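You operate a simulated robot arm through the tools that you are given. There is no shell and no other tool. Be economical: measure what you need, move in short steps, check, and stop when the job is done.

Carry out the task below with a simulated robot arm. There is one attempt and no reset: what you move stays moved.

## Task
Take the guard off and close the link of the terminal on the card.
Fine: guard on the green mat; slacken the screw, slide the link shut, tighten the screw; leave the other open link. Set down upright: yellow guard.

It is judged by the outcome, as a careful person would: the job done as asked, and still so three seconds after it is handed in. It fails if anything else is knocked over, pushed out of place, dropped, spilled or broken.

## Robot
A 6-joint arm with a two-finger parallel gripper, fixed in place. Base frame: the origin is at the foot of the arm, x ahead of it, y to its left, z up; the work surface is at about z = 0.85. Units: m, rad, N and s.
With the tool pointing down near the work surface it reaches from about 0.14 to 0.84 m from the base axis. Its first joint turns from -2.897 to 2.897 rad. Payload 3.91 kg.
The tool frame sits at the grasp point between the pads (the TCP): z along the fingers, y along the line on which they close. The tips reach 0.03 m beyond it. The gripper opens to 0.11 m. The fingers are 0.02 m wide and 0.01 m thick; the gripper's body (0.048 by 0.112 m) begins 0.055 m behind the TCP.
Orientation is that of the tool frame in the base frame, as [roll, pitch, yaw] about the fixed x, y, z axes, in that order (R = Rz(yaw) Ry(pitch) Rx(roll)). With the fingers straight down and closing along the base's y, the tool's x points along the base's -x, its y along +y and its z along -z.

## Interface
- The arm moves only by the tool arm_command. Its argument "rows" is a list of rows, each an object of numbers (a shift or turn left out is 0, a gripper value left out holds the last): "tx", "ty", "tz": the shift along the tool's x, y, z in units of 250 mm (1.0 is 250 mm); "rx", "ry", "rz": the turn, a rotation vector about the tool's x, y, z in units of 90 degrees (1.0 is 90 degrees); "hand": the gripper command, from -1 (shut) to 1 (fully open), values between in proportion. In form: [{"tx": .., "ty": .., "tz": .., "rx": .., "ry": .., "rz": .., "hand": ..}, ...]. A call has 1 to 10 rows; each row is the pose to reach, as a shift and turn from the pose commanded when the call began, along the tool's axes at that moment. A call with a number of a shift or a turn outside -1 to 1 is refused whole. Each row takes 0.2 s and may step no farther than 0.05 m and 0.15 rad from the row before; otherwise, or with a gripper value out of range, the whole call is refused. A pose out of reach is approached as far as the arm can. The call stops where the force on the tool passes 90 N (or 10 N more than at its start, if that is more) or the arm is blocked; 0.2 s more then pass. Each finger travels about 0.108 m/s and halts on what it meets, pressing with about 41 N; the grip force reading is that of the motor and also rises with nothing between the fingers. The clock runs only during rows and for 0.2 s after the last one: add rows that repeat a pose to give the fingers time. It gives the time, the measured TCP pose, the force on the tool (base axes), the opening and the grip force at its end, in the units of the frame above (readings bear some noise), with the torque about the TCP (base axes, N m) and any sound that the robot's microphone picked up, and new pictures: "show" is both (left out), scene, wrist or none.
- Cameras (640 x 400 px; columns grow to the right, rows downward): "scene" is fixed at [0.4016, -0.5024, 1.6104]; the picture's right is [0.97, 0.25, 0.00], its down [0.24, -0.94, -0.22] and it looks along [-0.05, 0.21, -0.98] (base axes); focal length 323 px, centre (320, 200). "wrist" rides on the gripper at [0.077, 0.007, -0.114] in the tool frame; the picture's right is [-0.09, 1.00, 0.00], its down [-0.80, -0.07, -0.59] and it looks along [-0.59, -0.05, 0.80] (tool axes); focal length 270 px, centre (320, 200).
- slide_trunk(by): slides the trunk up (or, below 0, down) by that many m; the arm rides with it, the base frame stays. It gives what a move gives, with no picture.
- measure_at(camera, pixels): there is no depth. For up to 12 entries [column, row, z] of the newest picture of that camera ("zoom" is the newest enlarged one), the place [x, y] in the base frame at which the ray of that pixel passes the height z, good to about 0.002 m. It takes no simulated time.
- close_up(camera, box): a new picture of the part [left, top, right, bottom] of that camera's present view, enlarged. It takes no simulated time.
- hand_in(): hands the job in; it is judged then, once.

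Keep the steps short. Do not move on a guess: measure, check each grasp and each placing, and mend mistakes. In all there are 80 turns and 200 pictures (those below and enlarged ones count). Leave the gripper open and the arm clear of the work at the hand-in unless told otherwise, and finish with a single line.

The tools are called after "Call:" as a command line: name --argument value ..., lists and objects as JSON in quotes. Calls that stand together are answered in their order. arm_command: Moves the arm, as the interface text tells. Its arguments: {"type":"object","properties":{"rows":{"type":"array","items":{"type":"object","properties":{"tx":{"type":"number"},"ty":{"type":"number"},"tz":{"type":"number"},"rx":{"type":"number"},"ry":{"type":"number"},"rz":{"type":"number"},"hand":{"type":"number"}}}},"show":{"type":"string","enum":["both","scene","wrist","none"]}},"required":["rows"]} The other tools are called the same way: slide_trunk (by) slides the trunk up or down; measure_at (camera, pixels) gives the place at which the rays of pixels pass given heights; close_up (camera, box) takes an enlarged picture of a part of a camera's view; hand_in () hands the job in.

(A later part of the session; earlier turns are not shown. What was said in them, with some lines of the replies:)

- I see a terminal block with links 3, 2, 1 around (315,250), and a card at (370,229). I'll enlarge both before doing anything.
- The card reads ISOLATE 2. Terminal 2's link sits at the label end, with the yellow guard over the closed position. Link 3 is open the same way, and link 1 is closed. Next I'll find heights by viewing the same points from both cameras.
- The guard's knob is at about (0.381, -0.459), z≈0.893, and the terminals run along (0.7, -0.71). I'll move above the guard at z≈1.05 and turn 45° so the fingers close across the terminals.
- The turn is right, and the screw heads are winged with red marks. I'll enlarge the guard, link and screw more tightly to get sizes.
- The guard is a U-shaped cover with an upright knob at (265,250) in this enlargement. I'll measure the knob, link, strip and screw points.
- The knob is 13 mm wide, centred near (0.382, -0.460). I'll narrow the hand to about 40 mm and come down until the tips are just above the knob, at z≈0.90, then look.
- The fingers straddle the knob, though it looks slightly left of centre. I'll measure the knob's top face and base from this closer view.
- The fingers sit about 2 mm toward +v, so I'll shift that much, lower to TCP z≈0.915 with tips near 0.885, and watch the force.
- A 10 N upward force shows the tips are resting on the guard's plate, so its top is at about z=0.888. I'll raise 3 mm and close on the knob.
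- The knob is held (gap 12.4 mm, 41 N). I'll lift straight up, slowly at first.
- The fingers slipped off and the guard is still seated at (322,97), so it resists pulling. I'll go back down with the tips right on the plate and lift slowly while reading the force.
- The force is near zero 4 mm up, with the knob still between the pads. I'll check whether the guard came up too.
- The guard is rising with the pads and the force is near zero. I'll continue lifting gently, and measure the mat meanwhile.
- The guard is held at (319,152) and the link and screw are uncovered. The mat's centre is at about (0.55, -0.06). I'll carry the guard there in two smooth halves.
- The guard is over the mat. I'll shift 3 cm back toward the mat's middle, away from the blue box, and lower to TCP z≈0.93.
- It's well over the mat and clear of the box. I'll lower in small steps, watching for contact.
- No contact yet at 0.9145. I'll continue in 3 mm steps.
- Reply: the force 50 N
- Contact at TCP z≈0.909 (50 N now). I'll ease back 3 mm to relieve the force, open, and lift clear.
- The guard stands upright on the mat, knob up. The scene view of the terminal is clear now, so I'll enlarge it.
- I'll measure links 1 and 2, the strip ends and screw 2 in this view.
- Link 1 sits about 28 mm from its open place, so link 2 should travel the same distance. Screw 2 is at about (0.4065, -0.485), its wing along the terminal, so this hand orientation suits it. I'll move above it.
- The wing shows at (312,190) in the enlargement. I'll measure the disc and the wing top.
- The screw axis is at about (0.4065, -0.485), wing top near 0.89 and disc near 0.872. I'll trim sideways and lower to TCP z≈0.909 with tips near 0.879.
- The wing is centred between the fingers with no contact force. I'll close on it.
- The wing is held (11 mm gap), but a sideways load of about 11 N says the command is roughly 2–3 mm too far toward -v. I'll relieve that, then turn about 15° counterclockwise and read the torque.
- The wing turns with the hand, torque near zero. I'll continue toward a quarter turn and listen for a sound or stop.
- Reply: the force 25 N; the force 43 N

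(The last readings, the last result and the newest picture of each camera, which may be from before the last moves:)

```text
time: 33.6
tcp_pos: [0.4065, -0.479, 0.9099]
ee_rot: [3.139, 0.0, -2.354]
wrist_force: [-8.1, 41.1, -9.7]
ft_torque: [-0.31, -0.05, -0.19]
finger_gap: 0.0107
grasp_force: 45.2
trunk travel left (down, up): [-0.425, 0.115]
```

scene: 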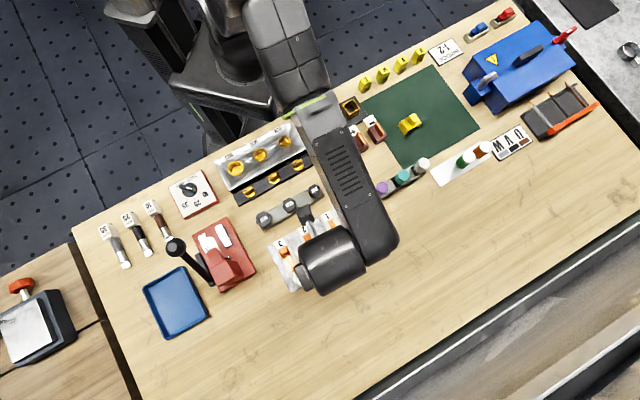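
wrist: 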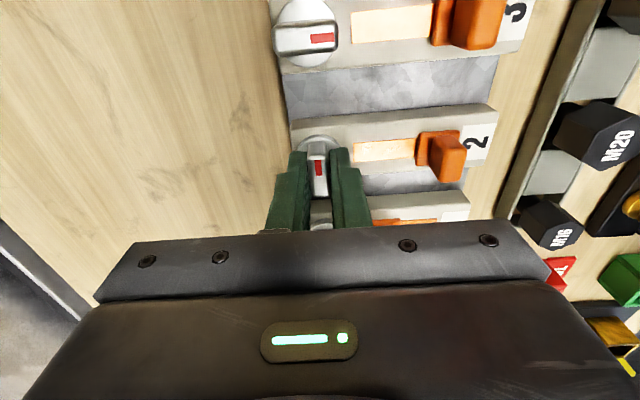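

A full quarter turn was made: the red mark now points sideways. A 41 N side load built up because I hold the wing about 3.6 mm off its axis. I'll shift to relieve it, then open.

Call:
arm_command --rows '[{"tx": -0.011, "ty": 0.017}, {"tx": -0.011, "ty": 0.017}]' --show "none"

Call:
arm_command --rows '[{"hand": -0.4}, {}, {"tz": -0.06}, {"tz": -0.15}, {"tz": -0.25}, {"tz": -0.4}, {"tz": -0.4}]'

Call:
close_up --camera "wrist" --box '[220, 20, 440, 200]'

```text
time: 34.2
tcp_pos: [0.4072, -0.4796, 0.9083]
ee_rot: [-3.141, -0.002, -2.355]
wrist_force: [-0.4, 16.3, -8.9]
ft_torque: [1.0, -0.4, -0.04]
finger_gap: 0.0108
grasp_force: 45.1
trunk travel left (down, up): [-0.425, 0.115]
```

```text
time: 35.8
tcp_pos: [0.4069, -0.4798, 1.0088]
ee_rot: [-3.141, 0.001, -2.354]
wrist_force: [0.0, 0.5, 0.2]
ft_torque: [0.02, 0.04, -0.03]
finger_gap: 0.0331
grasp_force: 0.0
trunk travel left (down, up): [-0.425, 0.115]
```

scene: 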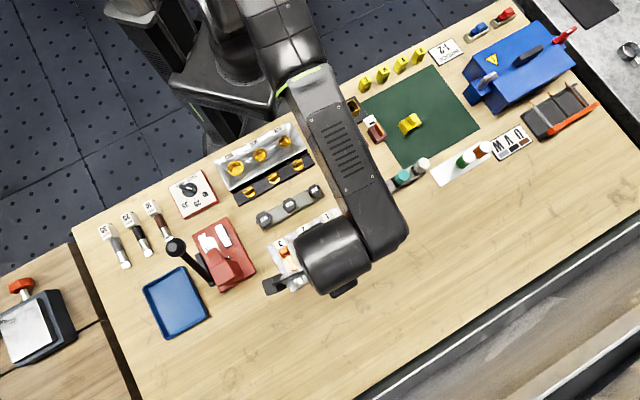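
wrist: 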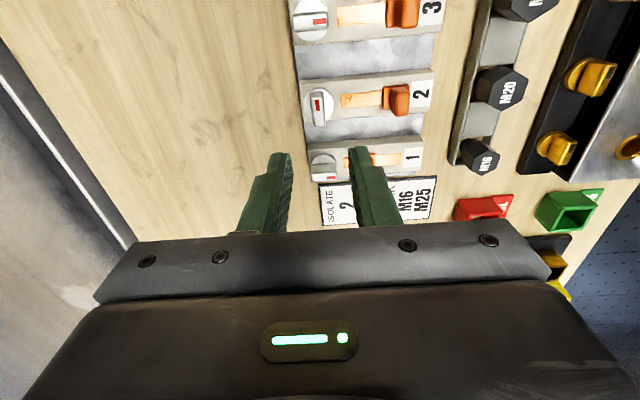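

```text
2.22 times, centred on (330, 110) of wrist
```

zoom: 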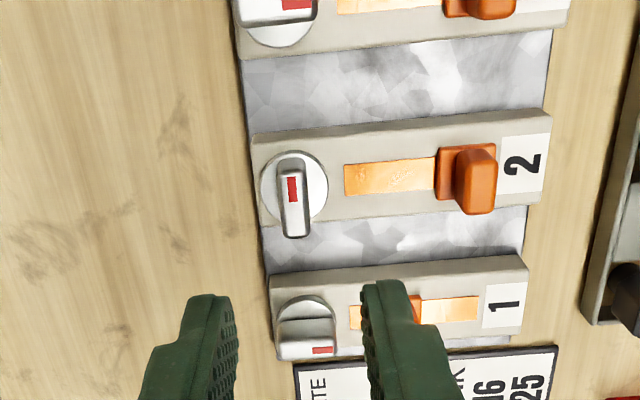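

The wing now lies crosswise, red mark at (292,190). This orientation closes along the slide, which suits the link. I'll measure link 2's knob from here.

Call:
measure_at --camera "zoom" --pixels '[[475, 185, 0.88], [475, 185, 0.885], [475, 185, 0.89], [456, 185, 0.887], [495, 185, 0.887], [475, 150, 0.887], [477, 213, 0.887], [436, 180, 0.868], [345, 178, 0.865], [294, 188, 0.87]]'

```text
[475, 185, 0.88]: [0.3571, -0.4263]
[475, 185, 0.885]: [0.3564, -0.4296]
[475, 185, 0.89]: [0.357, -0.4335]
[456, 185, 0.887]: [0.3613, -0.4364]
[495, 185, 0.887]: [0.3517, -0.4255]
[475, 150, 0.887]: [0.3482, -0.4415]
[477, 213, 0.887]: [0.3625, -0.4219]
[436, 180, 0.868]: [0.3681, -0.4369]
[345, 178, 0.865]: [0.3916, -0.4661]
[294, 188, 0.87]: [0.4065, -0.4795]
```

Knob 2 is about 14.5 mm wide along the slide, centred near (0.356, -0.433). I'll move above it with tips at z≈0.91.

Call:
arm_command --rows '[{"tx": 0.004, "ty": 0.09}, {"tx": 0.008, "ty": 0.18, "tz": 0.08}, {"tx": 0.011, "ty": 0.277, "tz": 0.18}, {"tx": 0.011, "ty": 0.277, "tz": 0.26}, {"tx": 0.011, "ty": 0.277, "tz": 0.26}]' --show "none"

Call:
close_up --camera "wrist" --box '[220, 60, 420, 220]'

```text
time: 37.0
tcp_pos: [0.3558, -0.4325, 0.943]
ee_rot: [3.141, 0.001, -2.355]
wrist_force: [-0.3, 0.1, -0.1]
ft_torque: [0.02, 0.01, 0.01]
finger_gap: 0.0331
grasp_force: 0.0
trunk travel left (down, up): [-0.425, 0.115]
```

```text
2.50 times, centred on (320, 140) of wrist
```

zoom: 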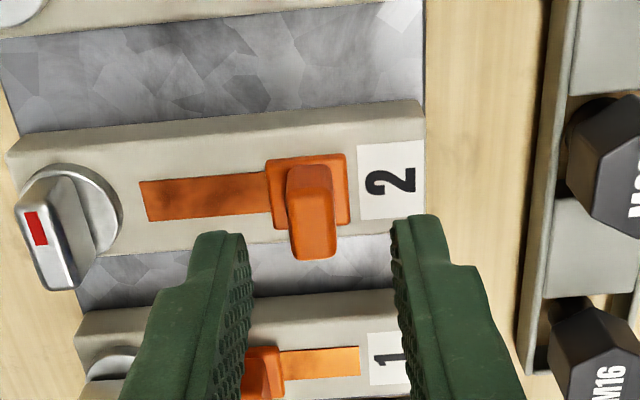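

The knob is centred between the fingers. I'll lower to TCP z≈0.908 and check for contact.

Call:
arm_command --rows '[{"ty": -0.002, "tz": 0.06}, {"ty": -0.002, "tz": 0.11}, {"ty": -0.002, "tz": 0.14}, {"ty": -0.002, "tz": 0.14}]' --show "none"

Call:
close_up --camera "wrist" --box '[220, 80, 420, 240]'

```text
time: 38.0
tcp_pos: [0.3571, -0.4323, 0.9075]
ee_rot: [3.141, 0.0, -2.356]
wrist_force: [-0.7, -0.4, 4.0]
ft_torque: [0.05, 0.07, -0.02]
finger_gap: 0.0326
grasp_force: 0.0
trunk travel left (down, up): [-0.425, 0.115]
```

```text
2.50 times, centred on (320, 160) of wrist
```

zoom: 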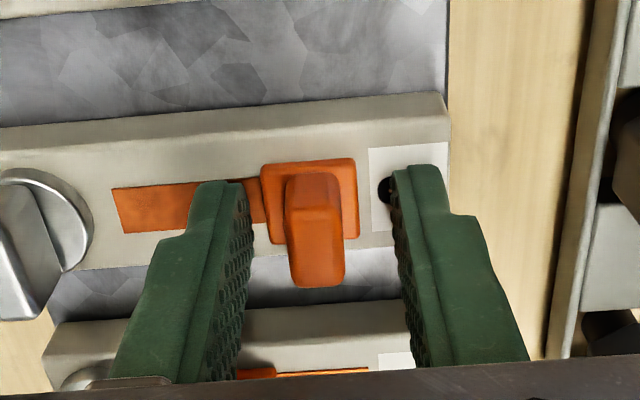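

4 N upward: the tips touch the terminal's top (z≈0.877). I'll raise 5 mm to clear the link's base plate, then close on the knob.

Call:
arm_command --rows '[{"tz": -0.02}, {"tz": -0.02, "hand": -1}, {"tz": -0.02}, {"tz": -0.02}]' --show "none"

Call:
close_up --camera "wrist" --box '[220, 80, 420, 240]'

```text
time: 39.0
tcp_pos: [0.3577, -0.4341, 0.9136]
ee_rot: [-3.139, 0.0, -2.356]
wrist_force: [9.4, -8.7, 0.3]
ft_torque: [-0.2, -0.67, -0.03]
finger_gap: 0.0218
grasp_force: 44.8
trunk travel left (down, up): [-0.425, 0.115]
```

```text
2.50 times, centred on (320, 160) of wrist
```

zoom: 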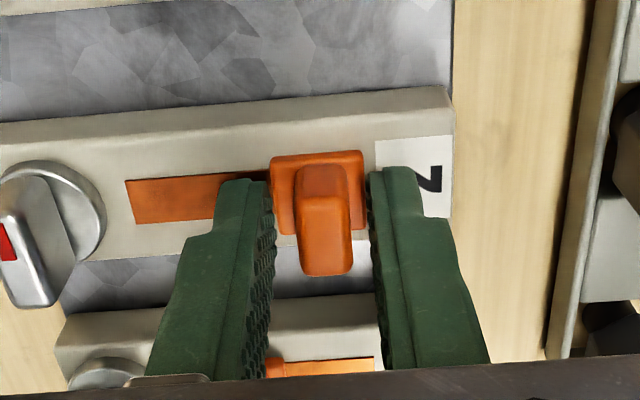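

The fingers hold the link by its base plate (22 mm gap). I'll slide 8 mm toward the screw and read the force to see whether it moves freely.

Call:
arm_command --rows '[{"ty": -0.016}, {"ty": -0.032}, {"ty": -0.048}, {"ty": -0.048}]' --show "none"

Call:
close_up --camera "wrist" --box '[220, 80, 420, 240]'

```text
time: 40.0
tcp_pos: [0.365, -0.4411, 0.9138]
ee_rot: [3.14, -0.002, -2.356]
wrist_force: [2.7, 3.9, -1.0]
ft_torque: [0.2, 0.07, 0.08]
finger_gap: 0.0218
grasp_force: 44.7
trunk travel left (down, up): [-0.425, 0.115]
```

```text
2.50 times, centred on (320, 160) of wrist
```

zoom: 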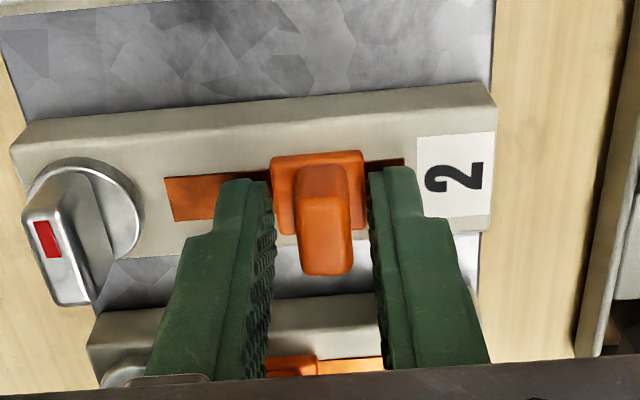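

The link slides freely: strip now shows behind it and the force is low. I'll go on 15 mm, then feel for the stop.

Call:
arm_command --rows '[{"ty": -0.016}, {"ty": -0.032}, {"ty": -0.048}, {"ty": -0.06}, {"ty": -0.06}]' --show "none"

Call:
arm_command --rows '[{"ty": -0.012}, {"ty": -0.012}]' --show "none"

Call:
close_up --camera "wrist" --box '[220, 80, 420, 240]'

```text
time: 41.2
tcp_pos: [0.3758, -0.4519, 0.9125]
ee_rot: [3.141, 0.001, -2.357]
wrist_force: [1.8, 3.0, -2.7]
ft_torque: [0.48, -0.49, -0.05]
finger_gap: 0.0219
grasp_force: 44.4
trunk travel left (down, up): [-0.425, 0.115]
```

```text
time: 41.8
tcp_pos: [0.3755, -0.4521, 0.9137]
ee_rot: [3.14, -0.001, -2.357]
wrist_force: [-6.4, 9.4, -3.2]
ft_torque: [0.37, 0.39, -0.03]
finger_gap: 0.0219
grasp_force: 45.4
trunk travel left (down, up): [-0.425, 0.115]
```

```text
2.50 times, centred on (320, 160) of wrist
```

zoom: 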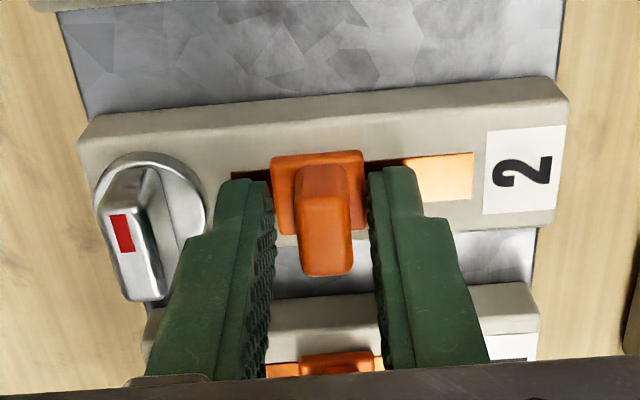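

Travel stopped at about 25 mm and the opposing force is rising (11 N), which looks like the end stop. I'll press 2 mm more to confirm.

Call:
arm_command --rows '[{"ty": -0.01}, {"ty": -0.01}]' --show "none"

Call:
arm_command --rows '[{"ty": 0.014}, {"ty": 0.014}]' --show "none"

```text
time: 42.4
tcp_pos: [0.3761, -0.4521, 0.9122]
ee_rot: [3.137, -0.002, -2.357]
wrist_force: [-20.4, 24.7, -6.9]
ft_torque: [-0.05, 1.41, 0.07]
finger_gap: 0.0218
grasp_force: 45.4
trunk travel left (down, up): [-0.425, 0.115]
```

```text
time: 43.0
tcp_pos: [0.3781, -0.4526, 0.9126]
ee_rot: [-3.142, 0.001, -2.356]
wrist_force: [-11.7, 13.0, -8.3]
ft_torque: [0.45, 0.28, -0.03]
finger_gap: 0.0219
grasp_force: 44.5
trunk travel left (down, up): [-0.425, 0.115]
```

A firm stop: 32 N with no further motion. The link is fully shut, so I'll open the fingers and lift away.

Call:
arm_command --rows '[{"hand": -0.44}, {}, {"tz": -0.05}, {"tz": -0.15}, {"tz": -0.25}, {"tz": -0.36}, {"tz": -0.36}]' --show "wrist"

Call:
close_up --camera "wrist" --box '[220, 20, 440, 200]'

```text
time: 44.6
tcp_pos: [0.3777, -0.4521, 1.0011]
ee_rot: [-3.141, -0.002, -2.357]
wrist_force: [-0.4, -0.2, 0.3]
ft_torque: [-0.02, -0.02, 0.01]
finger_gap: 0.031
grasp_force: 0.1
trunk travel left (down, up): [-0.425, 0.115]
```

wrist: 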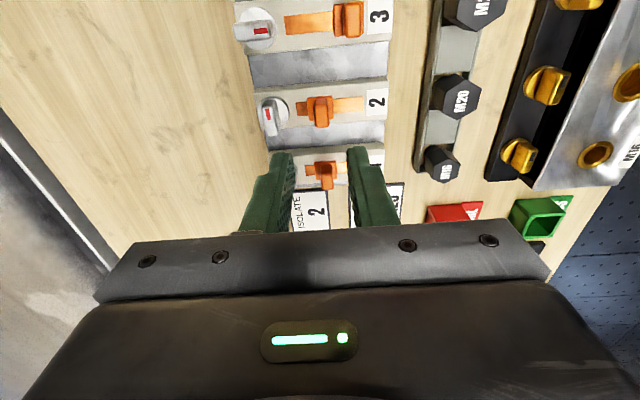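

```text
2.22 times, centred on (330, 110) of wrist
```

zoom: 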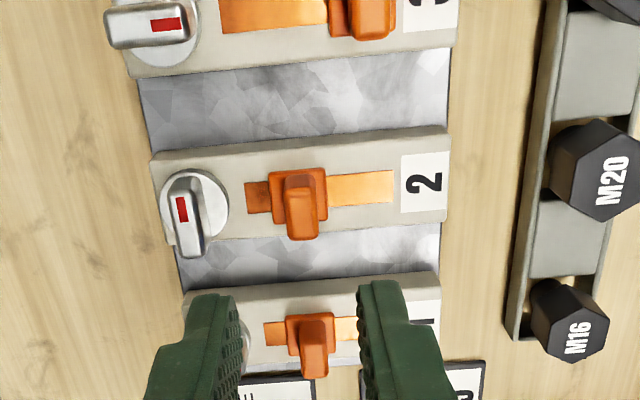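

Link 2 now matches link 1 in position, and link 3 is untouched. Next I'll move above the screw at about (0.405, -0.482).

Call:
arm_command --rows '[{"tx": 0.007, "ty": -0.08}, {"tx": 0.007, "ty": -0.162, "tz": 0.1}, {"tx": 0.007, "ty": -0.162, "tz": 0.22}, {"tx": 0.007, "ty": -0.162, "tz": 0.22}]' --show "none"

Call:
close_up --camera "wrist" --box '[220, 60, 420, 220]'

```text
time: 45.6
tcp_pos: [0.4038, -0.4822, 0.9482]
ee_rot: [-3.141, -0.001, -2.356]
wrist_force: [1.1, 0.9, -0.5]
ft_torque: [-0.01, -0.01, 0.01]
finger_gap: 0.0309
grasp_force: 0.0
trunk travel left (down, up): [-0.425, 0.115]
```

```text
2.50 times, centred on (320, 140) of wrist
```

zoom: 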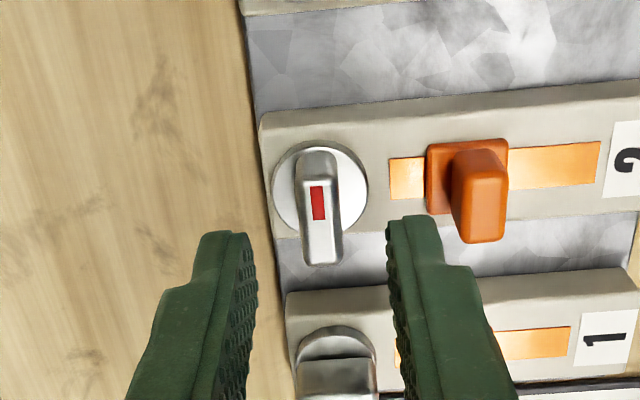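

The wing is centred between the fingers. I'll narrow the hand slightly for clearance from the link, lower to TCP z≈0.909, and close.

Call:
arm_command --rows '[{"tz": 0.05, "hand": -0.54}, {"tz": 0.1}, {"tz": 0.14}, {"tz": 0.157}, {"tz": 0.157}]' --show "none"

Call:
close_up --camera "wrist" --box '[220, 80, 420, 240]'

Call:
arm_command --rows '[{"hand": -1}, {}, {}]' --show "none"

```text
time: 46.8
tcp_pos: [0.4055, -0.4833, 0.9088]
ee_rot: [3.141, 0.0, -2.357]
wrist_force: [0.9, 0.5, 0.1]
ft_torque: [0.0, -0.01, -0.03]
finger_gap: 0.0251
grasp_force: 0.1
trunk travel left (down, up): [-0.425, 0.115]
```

```text
2.50 times, centred on (320, 160) of wrist
```

zoom: 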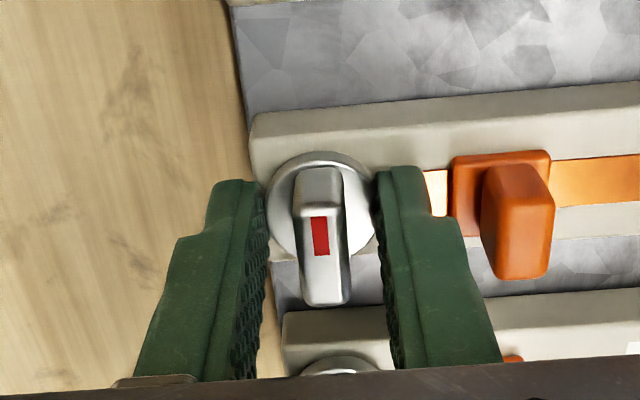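

```text
time: 47.6
tcp_pos: [0.4053, -0.483, 0.9086]
ee_rot: [3.141, 0.0, -2.357]
wrist_force: [-2.9, 4.3, 1.1]
ft_torque: [-0.12, 0.17, -0.03]
finger_gap: 0.0107
grasp_force: 44.8
trunk travel left (down, up): [-0.425, 0.115]
```

A good grip (10.7 mm, side load about 5 N). I'll turn clockwise half of the quarter turn and check the load.

Call:
arm_command --rows '[{"rz": 0.08}, {"rz": 0.16}, {"rz": 0.24}, {"rz": 0.32}, {"rz": 0.4}, {"rz": 0.5}, {"rz": 0.5}]' --show "none"

```text
refused: row 6 steps farther than a row can; nothing moved
```

The last step was a little too large. I'll repeat with even steps.

Call:
arm_command --rows '[{"rz": 0.08}, {"rz": 0.16}, {"rz": 0.24}, {"rz": 0.32}, {"rz": 0.41}, {"rz": 0.5}, {"rz": 0.5}]' --show "none"

```text
time: 49.2
tcp_pos: [0.4039, -0.4836, 0.908]
ee_rot: [3.141, 0.001, 3.14]
wrist_force: [-6.2, 14.3, -9.0]
ft_torque: [-0.01, -1.24, 0.02]
finger_gap: 0.0108
grasp_force: 45.0
trunk travel left (down, up): [-0.425, 0.115]
```

The load is modest (15 N). I'll ease it by 2 mm and finish the quarter turn.

Call:
arm_command --rows '[{"tx": 0.004, "ty": 0.008, "rz": 0.08}, {"tx": 0.004, "ty": 0.008, "rz": 0.16}, {"tx": 0.004, "ty": 0.008, "rz": 0.24}, {"tx": 0.004, "ty": 0.008, "rz": 0.32}, {"tx": 0.004, "ty": 0.008, "rz": 0.41}, {"tx": 0.004, "ty": 0.008, "rz": 0.5}, {"tx": 0.004, "ty": 0.008, "rz": 0.5}]' --show "none"

Call:
close_up --camera "wrist" --box '[220, 60, 420, 240]'

```text
time: 50.8
tcp_pos: [0.404, -0.4831, 0.9094]
ee_rot: [-3.141, 0.002, 2.355]
wrist_force: [4.9, -5.5, -6.6]
ft_torque: [-0.53, -0.64, -0.03]
finger_gap: 0.011
grasp_force: 44.4
trunk travel left (down, up): [-0.425, 0.115]
```

```text
2.22 times, centred on (320, 150) of wrist
```

zoom: 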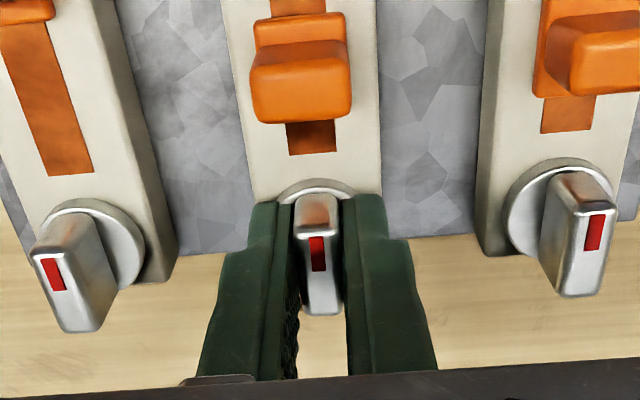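

The wing is in line again like the other two. I'll nudge 4° further to see whether it is up against its stop.

Call:
arm_command --rows '[{"rz": 0.05}, {"rz": 0.05}]' --show "none"

Call:
close_up --camera "wrist" --box '[220, 60, 420, 240]'

```text
time: 51.4
tcp_pos: [0.4047, -0.4824, 0.9096]
ee_rot: [3.141, 0.0, 2.276]
wrist_force: [5.8, -8.6, -3.8]
ft_torque: [-1.02, -0.85, -0.01]
finger_gap: 0.011
grasp_force: 44.8
trunk travel left (down, up): [-0.425, 0.115]
```

```text
2.22 times, centred on (320, 150) of wrist
```

zoom: 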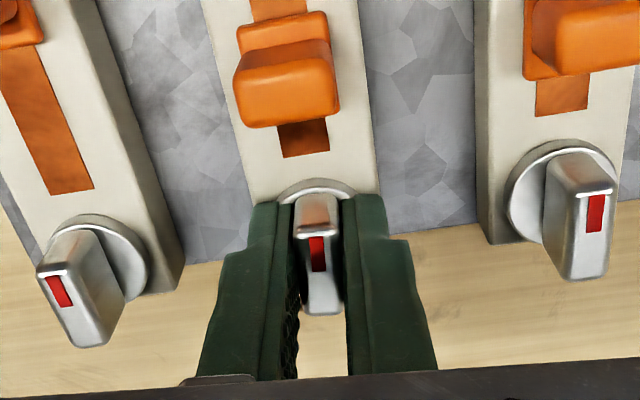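

It followed with no resistance, so there is no hard stop: tight is the in-line position, as it was at the start and as on the other two screws. I'll turn back that 4° to exact alignment.

Call:
arm_command --rows '[{"rz": -0.05}, {"rz": -0.05}]' --show "none"

Call:
arm_command --rows '[{"hand": -0.5}, {}, {"tz": -0.05}, {"tz": -0.15}, {"tz": -0.27}, {"tz": -0.4}, {"tz": -0.55}, {"tz": -0.55}]'

Call:
close_up --camera "wrist" --box '[220, 20, 420, 180]'

```text
time: 52.0
tcp_pos: [0.4046, -0.4821, 0.9086]
ee_rot: [-3.141, 0.001, 2.358]
wrist_force: [6.8, -8.0, -1.0]
ft_torque: [-0.89, -0.99, 0.01]
finger_gap: 0.0107
grasp_force: 44.4
trunk travel left (down, up): [-0.425, 0.115]
```

```text
time: 53.8
tcp_pos: [0.4044, -0.4802, 1.0467]
ee_rot: [3.141, 0.001, 2.356]
wrist_force: [0.9, -0.5, 0.3]
ft_torque: [-0.02, 0.02, 0.02]
finger_gap: 0.0274
grasp_force: 0.1
trunk travel left (down, up): [-0.425, 0.115]
```

scene: 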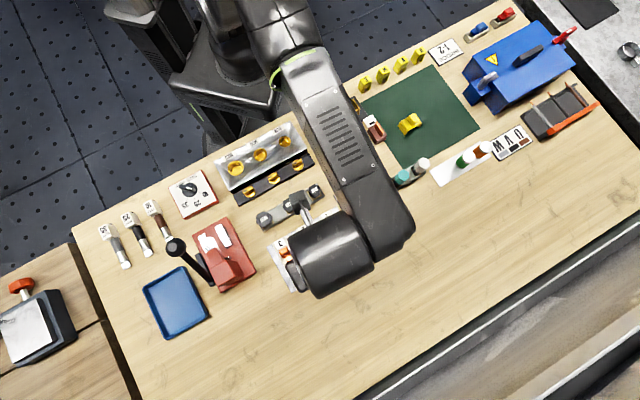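
wrist: 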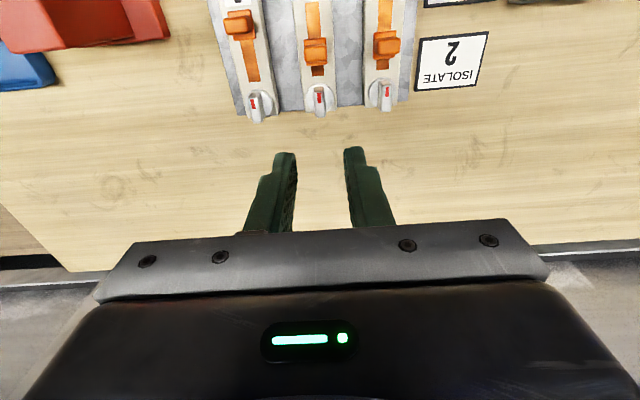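

```text
2.50 times, centred on (320, 100) of wrist
```

zoom: 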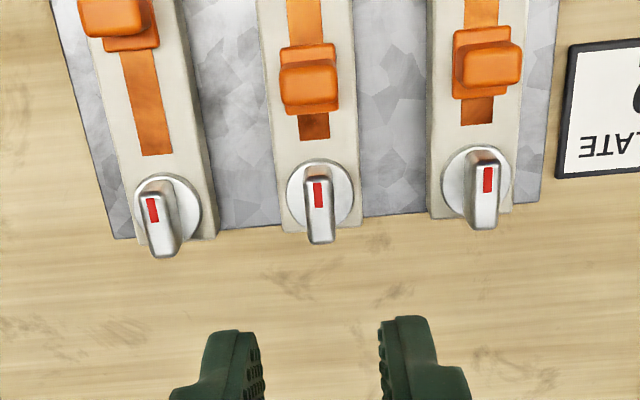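

Link 2 is shut with the screw in line, matching terminal 1. I'll open fully, move up and back out of the way, and make a last check from the scene camera.

Call:
arm_command --rows '[{"tz": -0.15, "hand": 1}, {"tx": 0.08, "tz": -0.3}, {"tx": 0.2, "tz": -0.42}, {"tx": 0.32, "tz": -0.54}, {"tx": 0.46, "tz": -0.62}, {"tx": 0.62, "tz": -0.65}, {"tx": 0.8, "tz": -0.65}, {"tx": 0.98, "tz": -0.65}, {"tx": 0.98, "tz": -0.65}]' --show "scene"

Call:
close_up --camera "scene" --box '[270, 205, 370, 295]'

Call:
close_up --camera "scene" --box '[360, 70, 460, 170]'

```text
time: 55.8
tcp_pos: [0.2286, -0.3084, 1.2083]
ee_rot: [3.141, 0.001, 2.357]
wrist_force: [0.3, 0.2, 0.7]
ft_torque: [-0.04, -0.03, -0.01]
finger_gap: 0.1104
grasp_force: 0.1
trunk travel left (down, up): [-0.425, 0.115]
```

scene: 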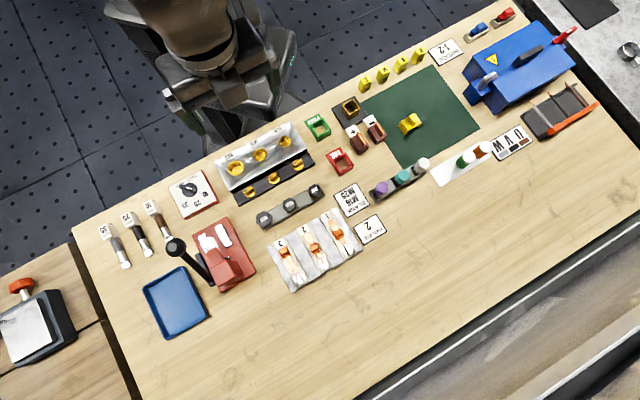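

```text
4.44 times, centred on (320, 250) of scene
```

zoom: 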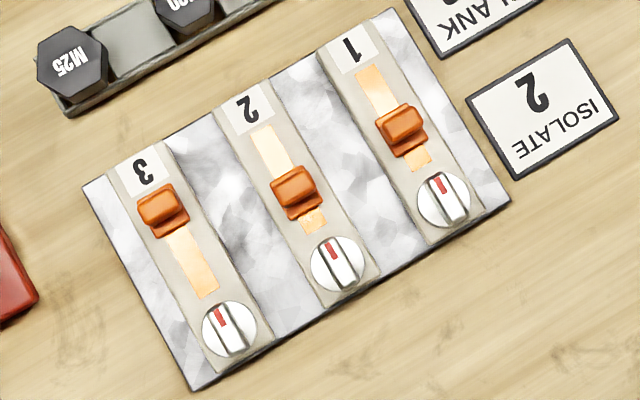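

```text
4.00 times, centred on (410, 120) of scene
```

zoom: 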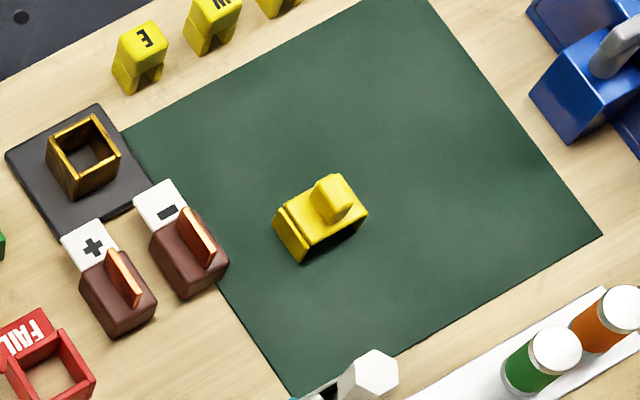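

The final view shows the guard upright on the mat and link 2 shut with its screw in line. Link 3 is still open, link 1 is unchanged, and the block hasn't moved. I'll hand in.

Call:
hand_in

```text
The job is handed in.
```

Terminal 2's link is shut with its screw turned back in line (I felt no end stop, so I matched its starting position), the yellow guard is upright on the green mat, link 3 is still open, and the job is handed in.
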